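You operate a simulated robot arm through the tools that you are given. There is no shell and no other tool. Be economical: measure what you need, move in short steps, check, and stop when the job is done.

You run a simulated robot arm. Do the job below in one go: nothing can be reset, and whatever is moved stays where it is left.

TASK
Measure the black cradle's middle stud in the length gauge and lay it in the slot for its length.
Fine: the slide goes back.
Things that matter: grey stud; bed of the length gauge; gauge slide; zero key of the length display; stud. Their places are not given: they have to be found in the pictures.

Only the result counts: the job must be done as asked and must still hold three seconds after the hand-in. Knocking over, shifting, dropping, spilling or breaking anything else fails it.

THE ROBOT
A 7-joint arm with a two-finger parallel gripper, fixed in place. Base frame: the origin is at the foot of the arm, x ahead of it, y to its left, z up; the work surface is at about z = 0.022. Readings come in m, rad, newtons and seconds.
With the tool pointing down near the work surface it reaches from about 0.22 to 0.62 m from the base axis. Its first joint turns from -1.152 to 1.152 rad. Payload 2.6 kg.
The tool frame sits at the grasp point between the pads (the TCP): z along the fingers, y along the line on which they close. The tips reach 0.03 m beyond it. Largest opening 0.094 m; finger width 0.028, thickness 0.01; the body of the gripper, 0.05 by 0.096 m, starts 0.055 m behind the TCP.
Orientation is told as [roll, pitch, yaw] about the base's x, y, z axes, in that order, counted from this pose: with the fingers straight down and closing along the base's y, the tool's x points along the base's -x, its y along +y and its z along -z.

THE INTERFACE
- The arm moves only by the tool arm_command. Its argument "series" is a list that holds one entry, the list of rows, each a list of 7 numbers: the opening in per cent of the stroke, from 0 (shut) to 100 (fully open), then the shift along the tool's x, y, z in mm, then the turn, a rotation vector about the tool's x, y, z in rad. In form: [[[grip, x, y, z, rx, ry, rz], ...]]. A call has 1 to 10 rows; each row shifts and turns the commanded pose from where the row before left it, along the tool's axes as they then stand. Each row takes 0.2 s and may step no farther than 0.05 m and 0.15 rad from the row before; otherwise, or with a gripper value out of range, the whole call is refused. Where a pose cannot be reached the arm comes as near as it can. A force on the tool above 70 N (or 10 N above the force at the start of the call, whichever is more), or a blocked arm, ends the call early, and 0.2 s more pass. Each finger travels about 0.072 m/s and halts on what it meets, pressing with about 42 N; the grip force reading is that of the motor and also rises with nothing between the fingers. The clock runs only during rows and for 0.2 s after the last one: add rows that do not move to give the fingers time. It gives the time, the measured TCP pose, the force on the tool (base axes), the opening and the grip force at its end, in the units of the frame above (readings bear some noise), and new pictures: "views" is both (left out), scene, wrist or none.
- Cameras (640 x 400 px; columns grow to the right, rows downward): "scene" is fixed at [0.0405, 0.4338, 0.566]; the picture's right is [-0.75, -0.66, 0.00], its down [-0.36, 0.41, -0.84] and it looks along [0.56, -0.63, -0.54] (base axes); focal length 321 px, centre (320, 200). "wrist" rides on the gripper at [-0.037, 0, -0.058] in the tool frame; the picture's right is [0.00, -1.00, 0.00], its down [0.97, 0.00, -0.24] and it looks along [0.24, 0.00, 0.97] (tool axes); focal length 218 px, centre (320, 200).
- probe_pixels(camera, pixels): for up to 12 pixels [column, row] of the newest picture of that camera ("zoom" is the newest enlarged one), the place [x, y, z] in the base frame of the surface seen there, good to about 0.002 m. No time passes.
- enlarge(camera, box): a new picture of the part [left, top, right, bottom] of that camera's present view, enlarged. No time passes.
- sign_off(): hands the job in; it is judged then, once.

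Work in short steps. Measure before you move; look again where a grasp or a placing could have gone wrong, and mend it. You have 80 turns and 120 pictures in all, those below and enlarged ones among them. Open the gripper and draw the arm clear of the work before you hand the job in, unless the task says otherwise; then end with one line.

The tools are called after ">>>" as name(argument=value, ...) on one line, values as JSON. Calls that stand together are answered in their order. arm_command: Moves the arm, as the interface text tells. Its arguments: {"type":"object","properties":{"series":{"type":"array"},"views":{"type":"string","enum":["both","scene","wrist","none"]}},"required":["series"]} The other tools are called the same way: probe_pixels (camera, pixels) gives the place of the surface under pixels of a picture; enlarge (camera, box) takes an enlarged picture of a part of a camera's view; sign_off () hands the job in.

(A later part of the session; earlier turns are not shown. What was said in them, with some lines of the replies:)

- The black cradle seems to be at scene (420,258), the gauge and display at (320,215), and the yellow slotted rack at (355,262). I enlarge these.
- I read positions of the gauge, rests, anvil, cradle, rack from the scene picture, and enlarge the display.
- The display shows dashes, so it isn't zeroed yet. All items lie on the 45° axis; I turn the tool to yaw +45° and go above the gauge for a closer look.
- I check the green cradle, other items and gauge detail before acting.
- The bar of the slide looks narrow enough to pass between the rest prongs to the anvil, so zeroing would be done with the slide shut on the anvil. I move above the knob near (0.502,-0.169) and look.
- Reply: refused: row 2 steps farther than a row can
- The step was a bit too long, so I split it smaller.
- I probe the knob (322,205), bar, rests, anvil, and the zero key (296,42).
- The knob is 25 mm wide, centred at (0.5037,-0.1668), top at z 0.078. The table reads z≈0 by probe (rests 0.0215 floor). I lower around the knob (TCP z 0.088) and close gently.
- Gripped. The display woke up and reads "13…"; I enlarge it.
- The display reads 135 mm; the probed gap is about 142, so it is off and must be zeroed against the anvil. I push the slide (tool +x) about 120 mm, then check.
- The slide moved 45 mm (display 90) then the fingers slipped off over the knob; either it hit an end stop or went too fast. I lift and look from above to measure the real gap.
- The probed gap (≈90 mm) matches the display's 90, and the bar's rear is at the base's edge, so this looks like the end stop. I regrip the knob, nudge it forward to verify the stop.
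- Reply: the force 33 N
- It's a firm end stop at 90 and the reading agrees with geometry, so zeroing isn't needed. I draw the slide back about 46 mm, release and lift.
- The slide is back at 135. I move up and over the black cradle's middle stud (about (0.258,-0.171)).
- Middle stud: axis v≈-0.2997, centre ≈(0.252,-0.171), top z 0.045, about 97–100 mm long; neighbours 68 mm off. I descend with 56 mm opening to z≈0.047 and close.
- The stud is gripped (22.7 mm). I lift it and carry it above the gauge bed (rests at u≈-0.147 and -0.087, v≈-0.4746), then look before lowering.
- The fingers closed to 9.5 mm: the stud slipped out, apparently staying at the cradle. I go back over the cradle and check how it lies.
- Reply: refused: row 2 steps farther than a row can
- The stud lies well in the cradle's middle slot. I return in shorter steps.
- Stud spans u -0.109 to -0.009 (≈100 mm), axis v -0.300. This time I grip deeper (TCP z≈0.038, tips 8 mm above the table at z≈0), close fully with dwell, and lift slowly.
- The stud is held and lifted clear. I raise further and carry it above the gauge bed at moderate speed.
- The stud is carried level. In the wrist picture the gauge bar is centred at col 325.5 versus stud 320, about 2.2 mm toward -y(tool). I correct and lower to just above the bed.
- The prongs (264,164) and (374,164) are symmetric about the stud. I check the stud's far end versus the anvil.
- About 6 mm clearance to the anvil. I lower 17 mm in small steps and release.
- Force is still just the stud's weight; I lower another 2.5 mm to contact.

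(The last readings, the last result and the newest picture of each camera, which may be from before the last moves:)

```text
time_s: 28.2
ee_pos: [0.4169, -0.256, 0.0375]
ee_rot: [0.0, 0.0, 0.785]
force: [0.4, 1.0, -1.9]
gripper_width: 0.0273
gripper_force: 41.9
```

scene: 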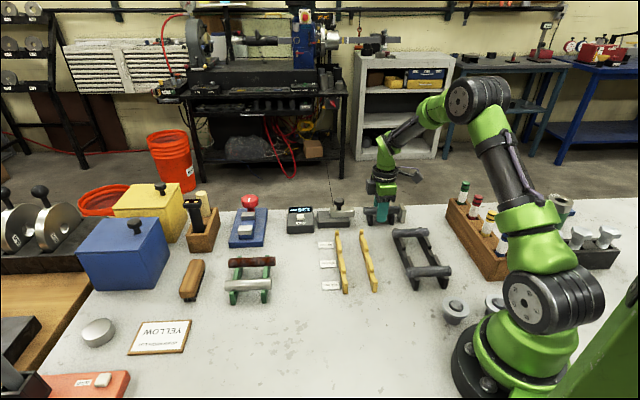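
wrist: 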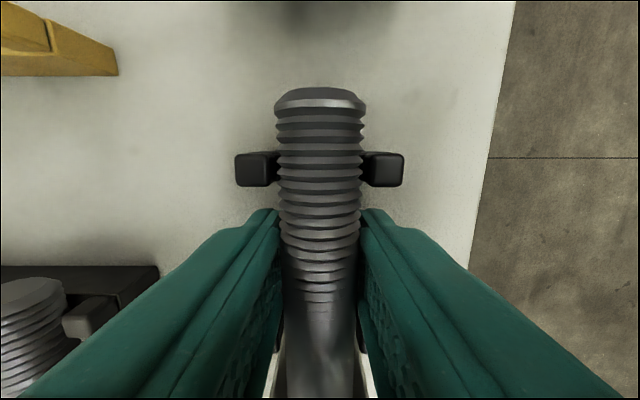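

Contact is starting; I open the fingers and rise.

>>> arm_command(series=[[[0, 0, 0, 0.5, 0, 0, 0], [35, 0, 0, 0, 0, 0, 0], [45, 0, 0, 0, 0, 0, 0], [55, 0, 0, 0, 0, 0, 0], [55, 0, 0, -20, 0, 0, 0], [55, 0, 0, -40, 0, 0, 0], [55, 0, 0, -40, 0, 0, 0], [55, 0, 0, -20, 0, 0, 0], [55, 0, 0, 0, 0, 0, 0]]])

>>> enlarge(camera="scene", box=[330, 180, 430, 240])

```text
time_s: 30.2
ee_pos: [0.4171, -0.2557, 0.1582]
ee_rot: [-0.001, 0.001, 0.785]
force: [-0.3, 0.7, 0.5]
gripper_width: 0.0518
gripper_force: 0.1
```

scene: 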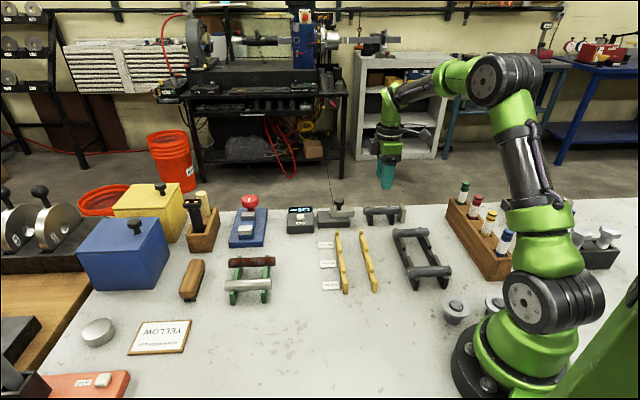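
wrist: 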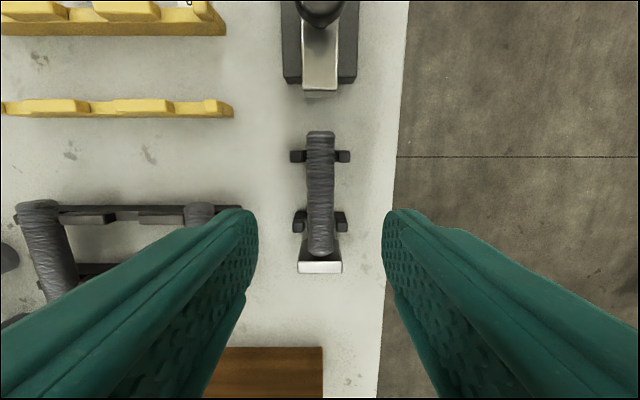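

```text
6.40 times, centred on (380, 210) of scene
```

zoom: 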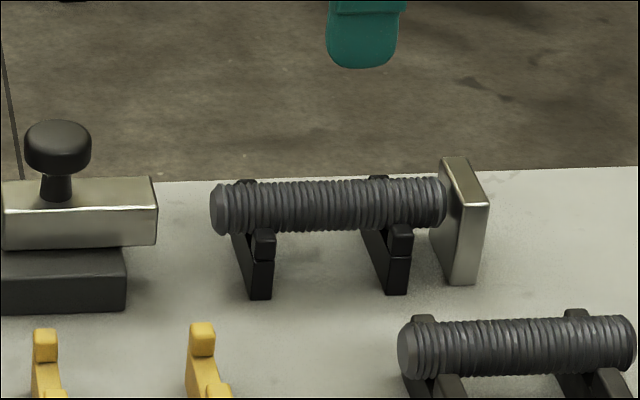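

The stud sits on the bed. Now I go to the knob, grip it and push the slide 30 mm.

>>> arm_command(series=[[[60, -40, 0.5, 0, 0, 0, 0], [60, -42, 0.3, 0, 0, 0, 0], [60, -42, 0, 0, 0, 0, 0], [60, 0, 0, 35, 0, 0, 0], [60, 0, 0, 38, 0, 0, 0], [60, 0, 0, 0, 0, 0, 0], [20, 0, 0, 0, 0, 0, 0], [20, 0, 0, 0, 0, 0, 0], [20, 0, 0, 0, 0, 0, 0]]], views="none")

>>> arm_command(series=[[[20, 6, 0, 0, 0, 0, 0], [20, 6, 0, 0, 0, 0, 0], [20, 6, 0, 0, 0, 0, 0], [20, 5, 0, 0, 0, 0, 0], [20, 4, 0, 0, 0, 0, 0], [20, 3, 0, 0, 0, 0, 0], [20, 0, 0, 0, 0, 0, 0]]], views="scene")

>>> enlarge(camera="scene", box=[280, 180, 420, 250])

```text
time_s: 32.2
ee_pos: [0.5027, -0.1694, 0.0859]
ee_rot: [-0.004, 0.002, 0.787]
force: [11.1, -9.9, -8.8]
gripper_width: 0.0293
gripper_force: 45.2
```

```text
time_s: 33.8
ee_pos: [0.4834, -0.1892, 0.085]
ee_rot: [-0.004, -0.002, 0.786]
force: [10.2, -6.3, 10.7]
gripper_width: 0.0297
gripper_force: 45.1
```

scene: 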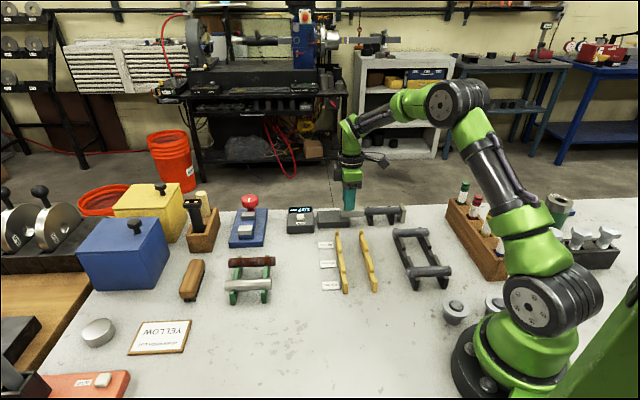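

```text
4.57 times, centred on (350, 215) of scene
```

zoom: 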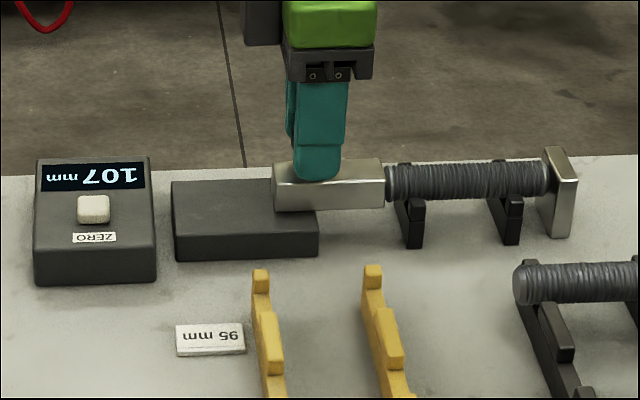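

Display reads 107, bar about at the stud. I push on in 1.5 mm steps until it is clamped.

>>> arm_command(series=[[[20, 1.5, 0, 0, 0, 0, 0], [20, 1.5, 0, 0, 0, 0, 0], [20, 1.5, 0, 0, 0, 0, 0], [20, 1.5, 0, 0, 0, 0, 0], [20, 1.5, 0, 0, 0, 0, 0], [20, 1.5, 0, 0, 0, 0, 0], [20, 0, 0, 0, 0, 0, 0]]], views="scene")

>>> enlarge(camera="scene", box=[280, 180, 420, 250])

```text
time_s: 35.4
ee_pos: [0.4801, -0.1924, 0.0847]
ee_rot: [-0.003, -0.009, 0.792]
force: [36.0, 9.3, -2.0]
gripper_width: 0.0295
gripper_force: 44.9
```

scene: 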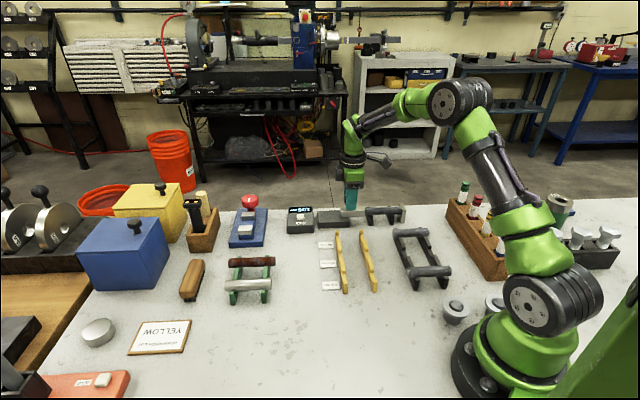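

```text
4.57 times, centred on (350, 215) of scene
```

zoom: 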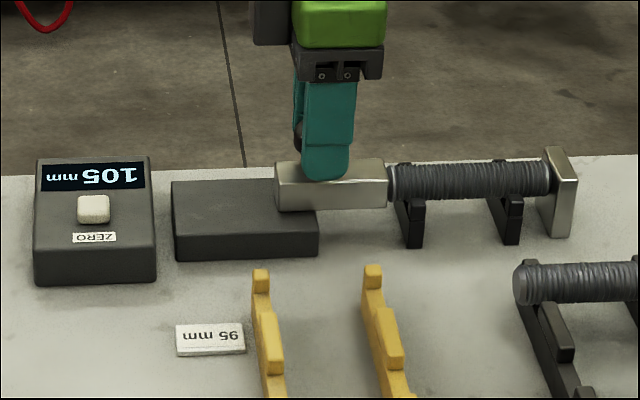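

It reads 105 under ~37 N. My probed estimate was about 100–102, so I verify that the stud truly touches both faces.

>>> enlarge(camera="scene", box=[360, 200, 410, 230])

>>> probe_pixels(camera="zoom", pixels=[[75, 125], [60, 125], [50, 125], [500, 120], [510, 115], [530, 130], [545, 120], [590, 130], [40, 110], [30, 75]])

```text
12.80 times, centred on (385, 215) of scene
```

zoom: 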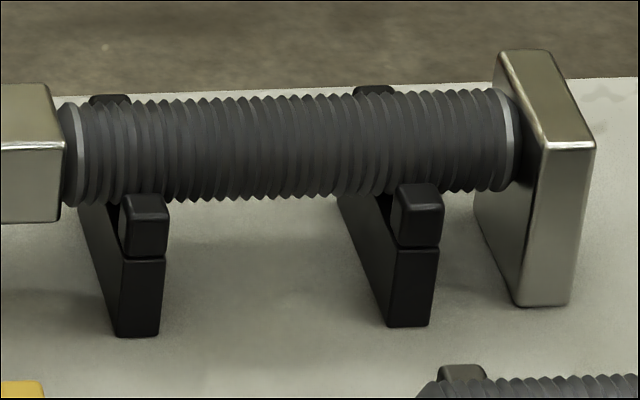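

```text
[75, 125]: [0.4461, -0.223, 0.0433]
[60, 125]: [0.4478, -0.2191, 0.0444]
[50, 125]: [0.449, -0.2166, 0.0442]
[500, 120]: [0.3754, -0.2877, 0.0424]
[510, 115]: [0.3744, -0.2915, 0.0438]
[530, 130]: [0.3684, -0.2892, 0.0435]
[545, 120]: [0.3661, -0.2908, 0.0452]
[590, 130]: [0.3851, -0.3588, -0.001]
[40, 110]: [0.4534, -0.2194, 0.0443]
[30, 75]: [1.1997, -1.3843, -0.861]
```

It is clamped between both faces, and the relative lengths of the three studs in the earlier cradle picture (166:176:159 px ≈ 100:105:95) agree: 105 mm. I draw the slide back to about 135, release and rise.

>>> arm_command(series=[[[20, -8, 0, 0, 0, 0, 0], [20, -8, 0, 0, 0, 0, 0], [20, -8, 0, 0, 0, 0, 0], [20, -8, 0, 0, 0, 0, 0], [20, -6.5, 0, 0, 0, 0, 0], [20, 0, 0, 0, 0, 0, 0], [60, 0, 0, 0, 0, 0, 0], [60, 0, 0, 0, 0, 0, 0], [60, 0, 0, -40, 0, 0, 0], [60, 0, 0, -40, 0, 0, 0]]], views="scene")

>>> enlarge(camera="scene", box=[280, 180, 420, 250])

```text
time_s: 37.6
ee_pos: [0.5044, -0.1677, 0.1637]
ee_rot: [0.001, 0.001, 0.789]
force: [-0.6, -0.6, 1.2]
gripper_width: 0.0566
gripper_force: 0.1
```

scene: 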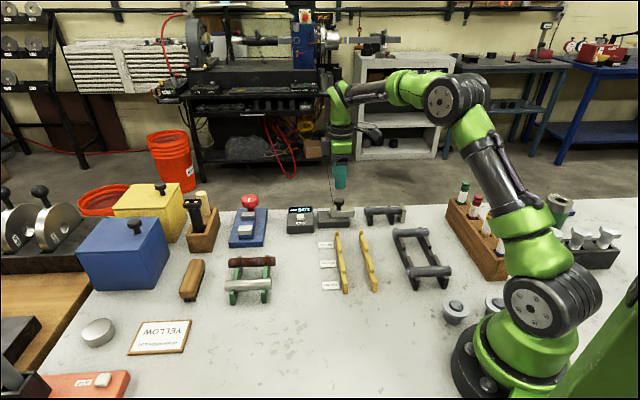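

```text
4.57 times, centred on (350, 215) of scene
```

zoom: 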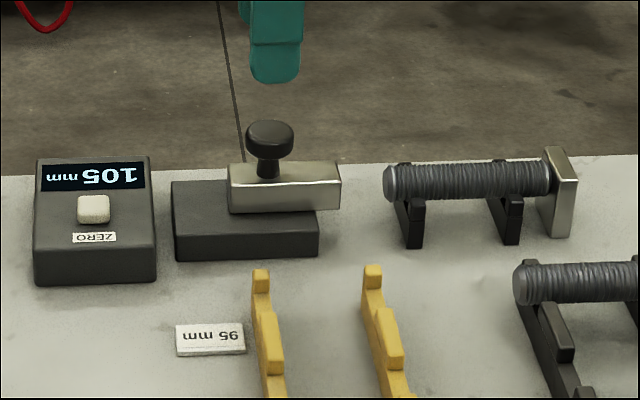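

The slide is back and the display holds 105 mm. I return over the stud and check before descending.

>>> arm_command(series=[[[60, 42, 0, 0, 0, 0, 0], [60, 42, 0, 0, 0, 0, 0], [60, 41, 0, 0, 0, 0, 0], [60, 0, 0, 40, 0, 0, 0], [60, 0, 0, 0, 0, 0, 0]]], views="wrist")

```text
time_s: 38.8
ee_pos: [0.412, -0.2538, 0.1223]
ee_rot: [0.002, -0.001, 0.785]
force: [0.6, -0.5, -0.7]
gripper_width: 0.0562
gripper_force: 0.1
```

wrist: 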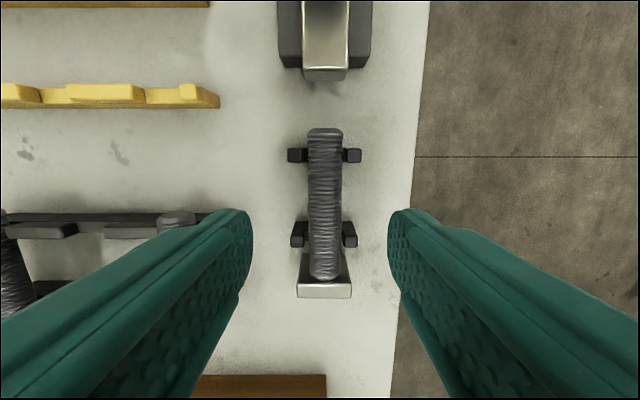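

The stud axis is at col 325, i.e. ~3 mm to tool -y. I correct, descend to z≈0.038, and close.

>>> arm_command(series=[[[60, 0, -3.2, 20, 0, 0, 0], [60, 0, 0, 35, 0, 0, 0], [60, 0, 0, 20, 0, 0, 0], [60, 0, 0, 9, 0, 0, 0], [60, 0, 0, 0, 0, 0, 0], [0, 0, 0, 0, 0, 0, 0], [0, 0, 0, 0, 0, 0, 0], [0, 0, 0, 0, 0, 0, 0], [0, 0, 0, 0, 0, 0, 0]]], views="wrist")

```text
time_s: 40.8
ee_pos: [0.4174, -0.2565, 0.0423]
ee_rot: [0.0, 0.0, 0.786]
force: [-7.3, 4.4, 23.7]
gripper_width: 0.0246
gripper_force: 41.9
```

wrist: 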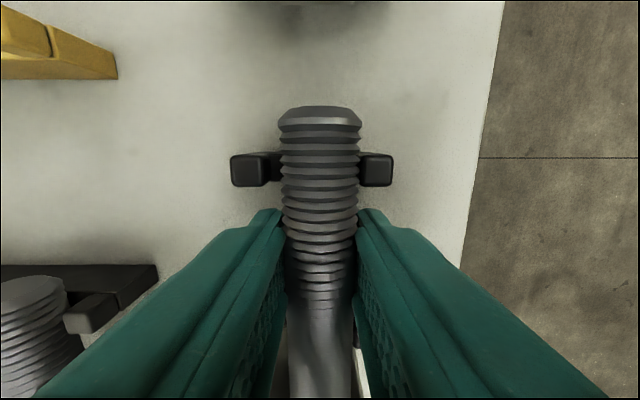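

The TCP sits at z 0.042, wedging on the upper half of the stud (24 N upward). I reopen, go 5 mm lower and regrip.

>>> arm_command(series=[[[30, 0, 0, 0, 0, 0, 0], [50, 0, 0, 0, 0, 0, 0], [50, 0, 0, 0, 0, 0, 0], [50, 0, 0, 2.5, 0, 0, 0], [50, 0, 0, 0, 0, 0, 0]]], views="wrist")

```text
time_s: 42.0
ee_pos: [0.4175, -0.2583, 0.038]
ee_rot: [0.001, 0.001, 0.785]
force: [0.3, 0.3, -0.2]
gripper_width: 0.0469
gripper_force: 0.0
```

wrist: 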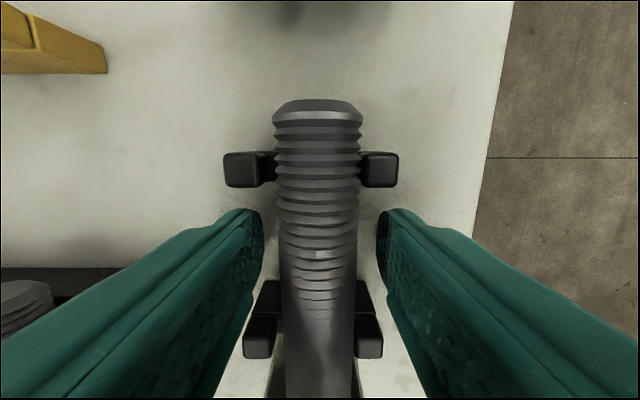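

Now z 0.038 and centred. I lower 1 mm, close, then lift slowly.

>>> arm_command(series=[[[50, 0, 0, 1, 0, 0, 0], [0, 0, 0, 0, 0, 0, 0], [0, 0, 0, 0, 0, 0, 0], [0, 0, 0, 0, 0, 0, 0], [0, 0, 0, 0, 0, 0, 0]]], views="none")

```text
time_s: 43.2
ee_pos: [0.4169, -0.2575, 0.035]
ee_rot: [-0.001, 0.0, 0.785]
force: [-0.4, -0.6, 0.2]
gripper_width: 0.0271
gripper_force: 41.7
```

Width 27.1 mm matches the earlier good grip. I lift slowly, moving off slightly from the anvil (tool -x).

>>> arm_command(series=[[[0, -1, 0, -2, 0, 0, 0], [0, -1, 0, -3, 0, 0, 0], [0, 0, 0, -4, 0, 0, 0], [0, 0, 0, -5, 0, 0, 0], [0, 0, 0, -6, 0, 0, 0], [0, 0, 0, -10, 0, 0, 0], [0, 0, 0, -15, 0, 0, 0], [0, 0, 0, -20, 0, 0, 0], [0, 0, 0, -25, 0, 0, 0], [0, 0, 0, 0, 0, 0, 0]]])

>>> enlarge(camera="scene", box=[310, 180, 430, 300])

```text
time_s: 45.4
ee_pos: [0.4169, -0.2573, 0.1251]
ee_rot: [0.0, 0.0, 0.784]
force: [0.5, 0.4, -3.7]
gripper_width: 0.0274
gripper_force: 42.0
```

scene: 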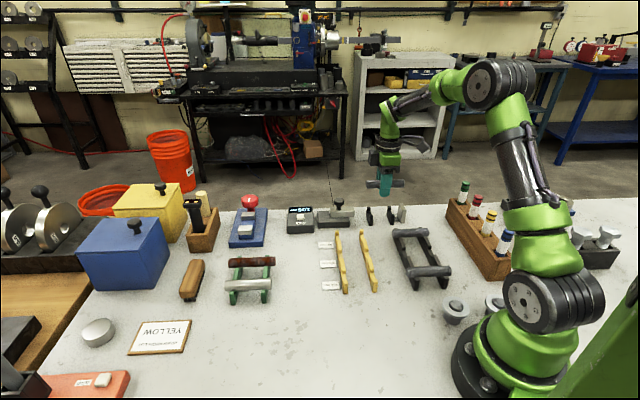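
wrist: 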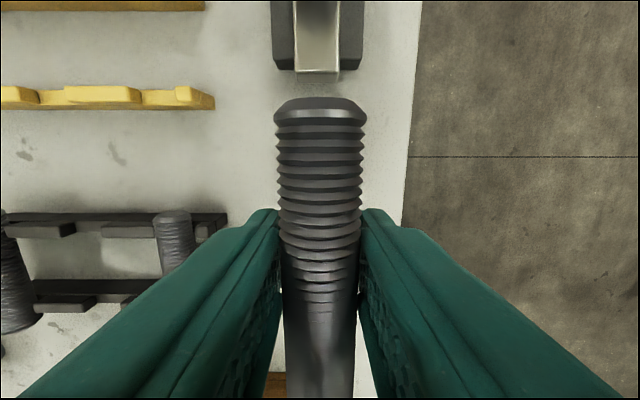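

```text
3.33 times, centred on (370, 240) of scene
```

zoom: 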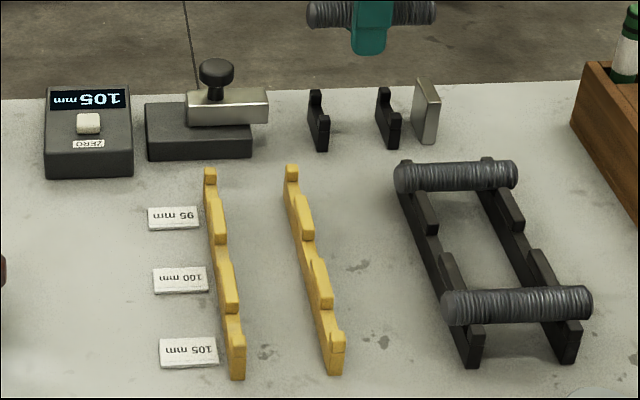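

The stud is held. I probe the rack rails for the 105 slot (zoom: between bump end and end prong near (233,325) and (328,320)).

>>> enlarge(camera="scene", box=[320, 225, 390, 300])

```text
5.33 times, centred on (355, 262) of scene
```

zoom: 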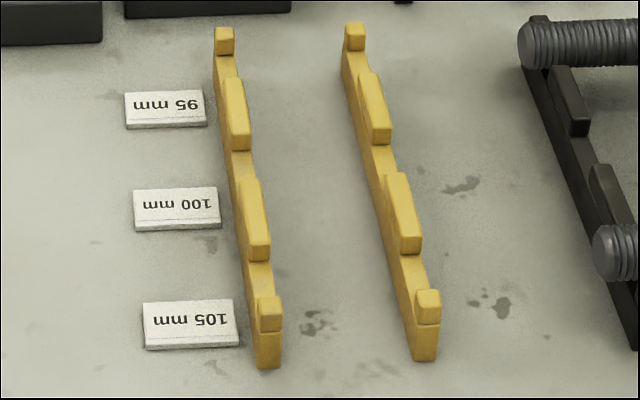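

>>> probe_pixels(camera="zoom", pixels=[[268, 302], [427, 298], [258, 240], [408, 228], [260, 275], [415, 270], [248, 185], [399, 180], [241, 160], [384, 158], [233, 85], [191, 325]])

>>> probe_pixels(camera="zoom", pixels=[[224, 35], [355, 30], [240, 140], [380, 130], [225, 65], [365, 60], [260, 268], [268, 290]])

```text
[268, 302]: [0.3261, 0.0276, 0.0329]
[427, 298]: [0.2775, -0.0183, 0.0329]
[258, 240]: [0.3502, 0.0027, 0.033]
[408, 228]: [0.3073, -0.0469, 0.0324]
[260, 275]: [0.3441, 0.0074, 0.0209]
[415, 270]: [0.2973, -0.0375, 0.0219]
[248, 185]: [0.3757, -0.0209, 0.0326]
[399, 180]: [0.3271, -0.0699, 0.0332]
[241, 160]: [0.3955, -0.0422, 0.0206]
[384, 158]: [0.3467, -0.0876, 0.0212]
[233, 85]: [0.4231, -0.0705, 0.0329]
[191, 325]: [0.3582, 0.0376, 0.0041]
```

```text
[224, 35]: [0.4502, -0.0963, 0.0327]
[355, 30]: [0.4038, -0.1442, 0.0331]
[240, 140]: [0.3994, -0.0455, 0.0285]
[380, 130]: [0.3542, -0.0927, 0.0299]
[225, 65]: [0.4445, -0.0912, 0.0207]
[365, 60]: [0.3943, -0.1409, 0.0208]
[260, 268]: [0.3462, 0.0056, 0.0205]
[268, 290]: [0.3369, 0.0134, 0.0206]
```

The 105 slot centre is at v≈-0.2294, rails at u≈-0.2495 and -0.1837, so the TCP should go to about (0.317,-0.007). I carry the stud there at height.

>>> arm_command(series=[[[0, -5, 12, 0, 0, 0, 0], [0, -11, 26, 0, 0, 0, 0], [0, -11, 26, 0, 0, 0, 0], [0, -11, 26, 0, 0, 0, 0], [0, -12, 27, 0, 0, 0, 0], [0, -12, 27, 0, 0, 0, 0], [0, -12, 27, 0, 0, 0, 0], [0, -12, 27, 0, 0, 0, 0], [0, -12, 27, 0, 0, 0, 0], [0, -9, 22, 0, 0, 0, 0]]])

>>> enlarge(camera="scene", box=[310, 200, 430, 300])

```text
time_s: 47.6
ee_pos: [0.3193, -0.0076, 0.1285]
ee_rot: [-0.001, 0.001, 0.786]
force: [-0.9, -1.2, -4.1]
gripper_width: 0.0272
gripper_force: 41.8
```

scene: 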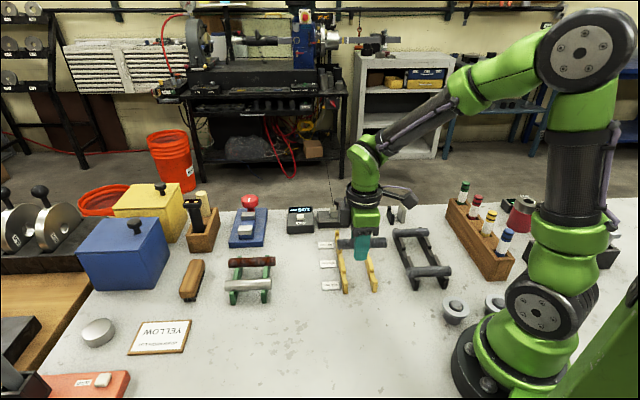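
wrist: 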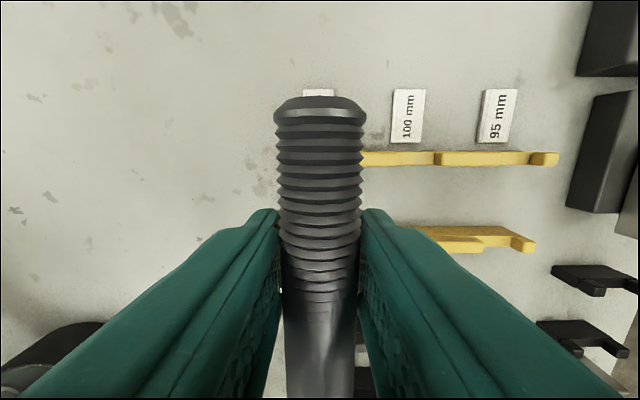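

```text
4.00 times, centred on (370, 250) of scene
```

zoom: 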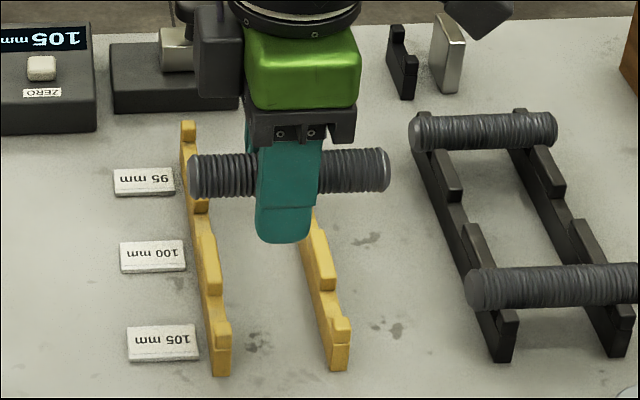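

Aligned over the 105 slot per readings. I lower 70 mm (stud still clear of the prongs) and check.

>>> arm_command(series=[[[0, 0, 1, 20, 0, 0, 0], [0, 0, 0, 25, 0, 0, 0], [0, 0, 0, 17, 0, 0, 0], [0, 0, 0, 8, 0, 0, 0], [0, 0, 0, 0, 0, 0, 0]]])

>>> enlarge(camera="scene", box=[310, 220, 410, 300])

```text
time_s: 48.8
ee_pos: [0.3175, -0.0064, 0.0557]
ee_rot: [0.0, 0.001, 0.787]
force: [0.2, -0.4, -3.3]
gripper_width: 0.0274
gripper_force: 41.9
```

scene: 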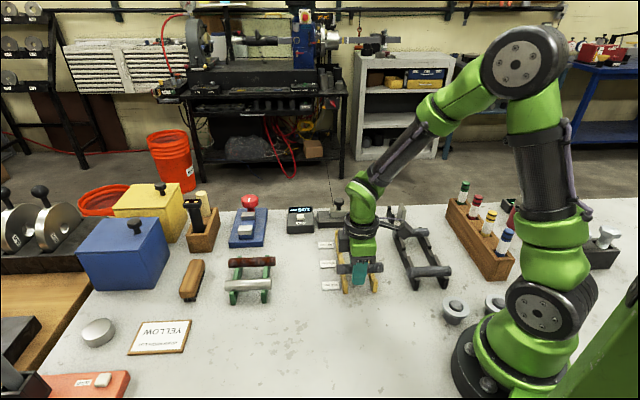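
wrist: 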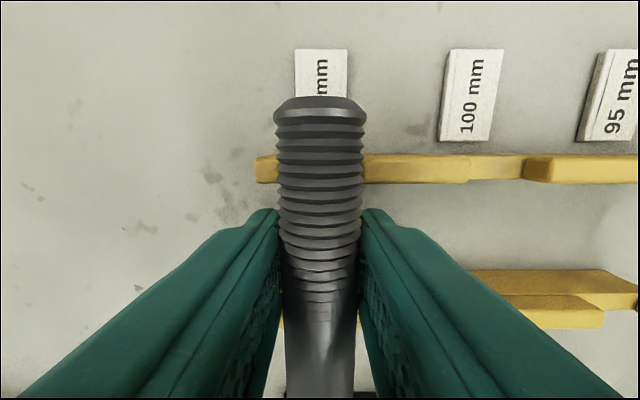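

```text
5.00 times, centred on (360, 260) of scene
```

zoom: 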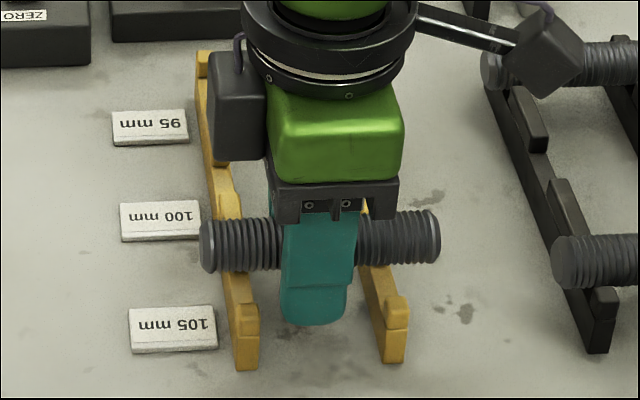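

>>> enlarge(camera="wrist", box=[230, 120, 410, 220])

>>> probe_pixels(camera="wrist", pixels=[[262, 165], [274, 165], [364, 165], [372, 165], [380, 165], [400, 165], [466, 165], [257, 165], [500, 165], [268, 165]])

```text
3.56 times, centred on (320, 170) of wrist
```

zoom: 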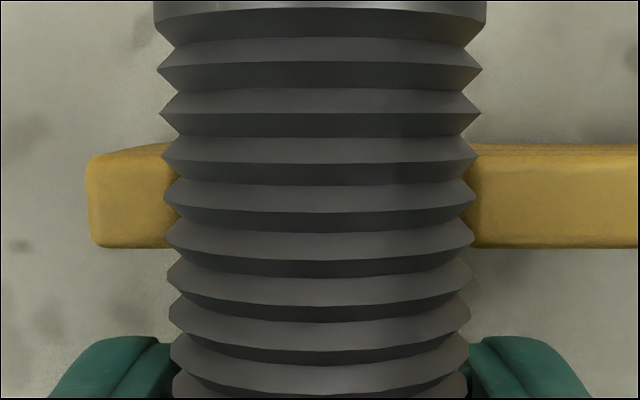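

```text
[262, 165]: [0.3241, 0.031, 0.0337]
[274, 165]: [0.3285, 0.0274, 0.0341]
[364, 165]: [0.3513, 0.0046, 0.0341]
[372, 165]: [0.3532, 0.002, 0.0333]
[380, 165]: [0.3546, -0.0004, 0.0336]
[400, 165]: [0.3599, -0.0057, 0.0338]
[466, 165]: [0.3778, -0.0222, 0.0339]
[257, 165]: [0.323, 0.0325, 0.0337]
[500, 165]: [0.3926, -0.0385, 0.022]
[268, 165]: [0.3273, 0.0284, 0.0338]
```

The slot spans v -0.245 to -0.2145 (centre -0.2298); the stud axis is at -0.2288. I shift 1 mm and lower gently to contact.

>>> arm_command(series=[[[0, 0, -1, 5, 0, 0, 0], [0, 0, 0, 7, 0, 0, 0], [0, 0, 0, 4, 0, 0, 0], [0, 0, 0, 1.5, 0, 0, 0], [0, 0, 0, 1, 0, 0, 0], [0, 0, 0, 0, 0, 0, 0]]])

>>> enlarge(camera="scene", box=[310, 220, 410, 300])

```text
time_s: 50.2
ee_pos: [0.3179, -0.0066, 0.0364]
ee_rot: [0.001, -0.001, 0.785]
force: [0.4, -0.2, -3.4]
gripper_width: 0.0273
gripper_force: 41.6
```

scene: 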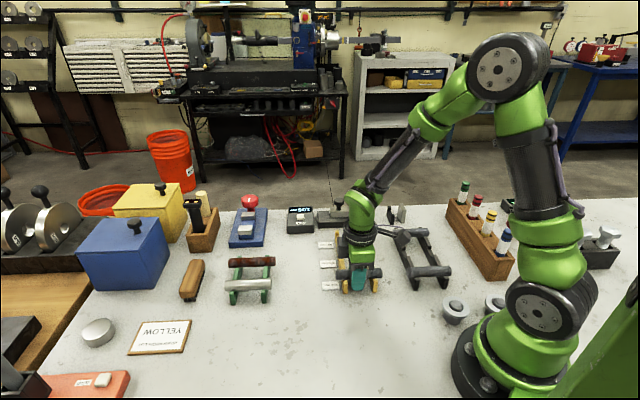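
wrist: 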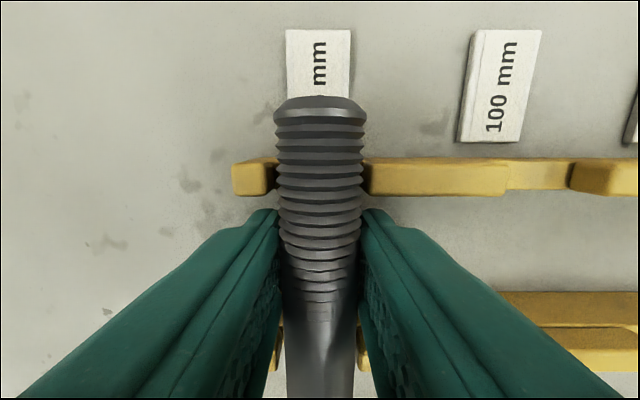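

```text
5.00 times, centred on (360, 260) of scene
```

zoom: 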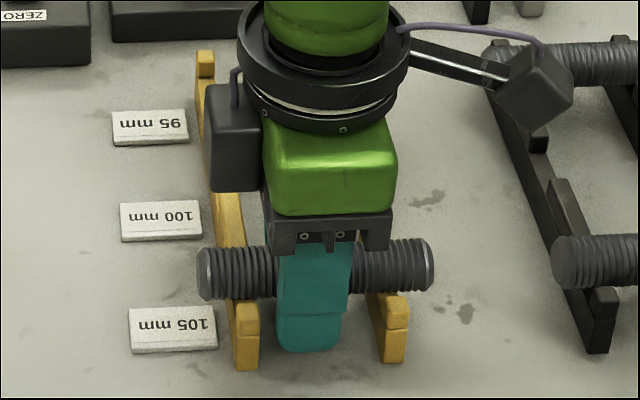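

The stud is between prong and bump, still hanging (force -3.4). I lower up to 2 mm more and read the force.

>>> arm_command(series=[[[0, 0, 0, 0.8, 0, 0, 0], [0, 0, 0, 0.7, 0, 0, 0], [0, 0, 0, 0, 0, 0, 0]]], views="none")

```text
time_s: 51.0
ee_pos: [0.3212, -0.007, 0.0363]
ee_rot: [0.0, -0.001, 0.786]
force: [-0.3, -0.8, -2.2]
gripper_width: 0.0279
gripper_force: 41.4
```

Weight is beginning to be carried; I lower 0.7 mm more, open gradually and rise.

>>> arm_command(series=[[[0, 0, 0, 0.7, 0, 0, 0], [0, 0, 0, 0, 0, 0, 0], [35, 0, 0, 0, 0, 0, 0], [45, 0, 0, 0, 0, 0, 0], [55, 0, 0, 0, 0, 0, 0], [55, 0, 0, -20, 0, 0, 0], [55, 0, 0, -40, 0, 0, 0], [55, 0, 0, -40, 0, 0, 0], [55, 0, 0, -40, 0, 0, 0], [55, 0, 0, -20, 0, 0, 0]]])

>>> enlarge(camera="scene", box=[310, 220, 410, 300])

>>> enlarge(camera="wrist", box=[220, 100, 500, 280])

```text
time_s: 53.2
ee_pos: [0.3194, -0.0057, 0.1955]
ee_rot: [0.0, 0.001, 0.787]
force: [0.6, 0.0, 0.1]
gripper_width: 0.0515
gripper_force: 0.0
```

scene: 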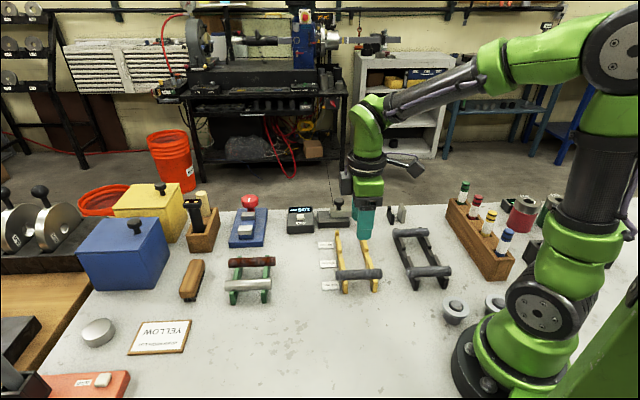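
wrist: 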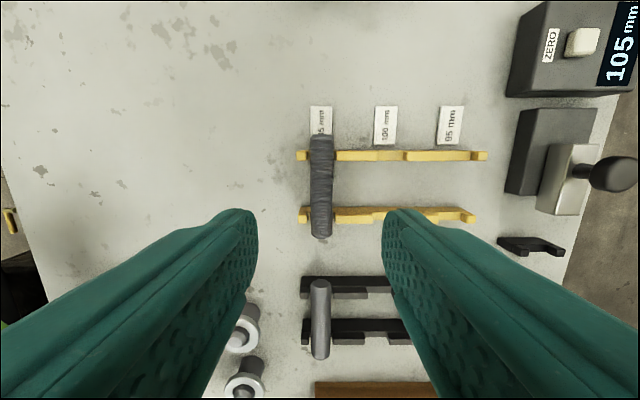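

```text
5.00 times, centred on (360, 260) of scene
```

zoom: 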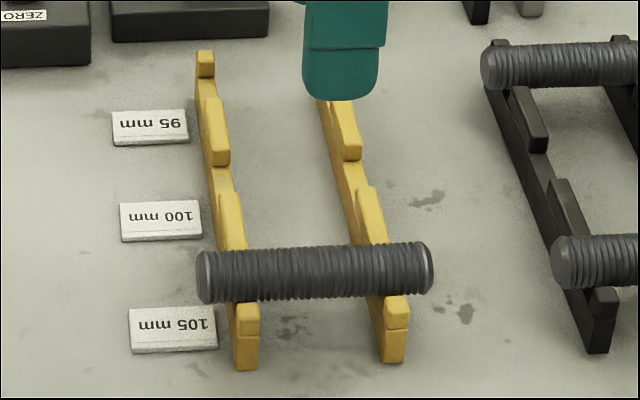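

```text
2.22 times, centred on (360, 190) of wrist
```

zoom: 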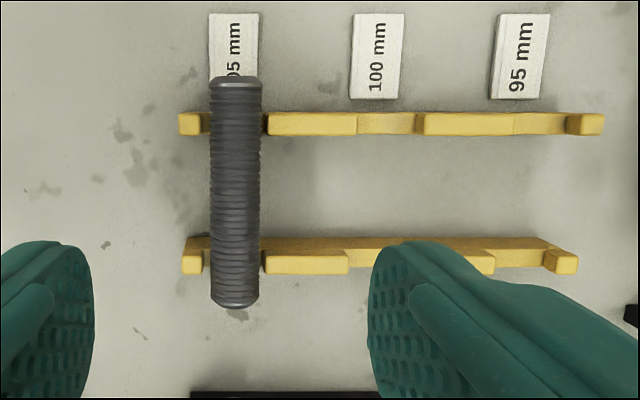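

The stud lies across both rails in the 105 mm slot, the slide is back at its start position, the gripper is open and well clear. I hand in.

>>> sign_off()

```text
The job is handed in.
```

The black cradle's middle stud measured 105 mm in the length gauge and now lies in the 105 mm slot; the slide is back where it started. I left the zero key alone because the display agreed with the real gap at the slide's end stop.
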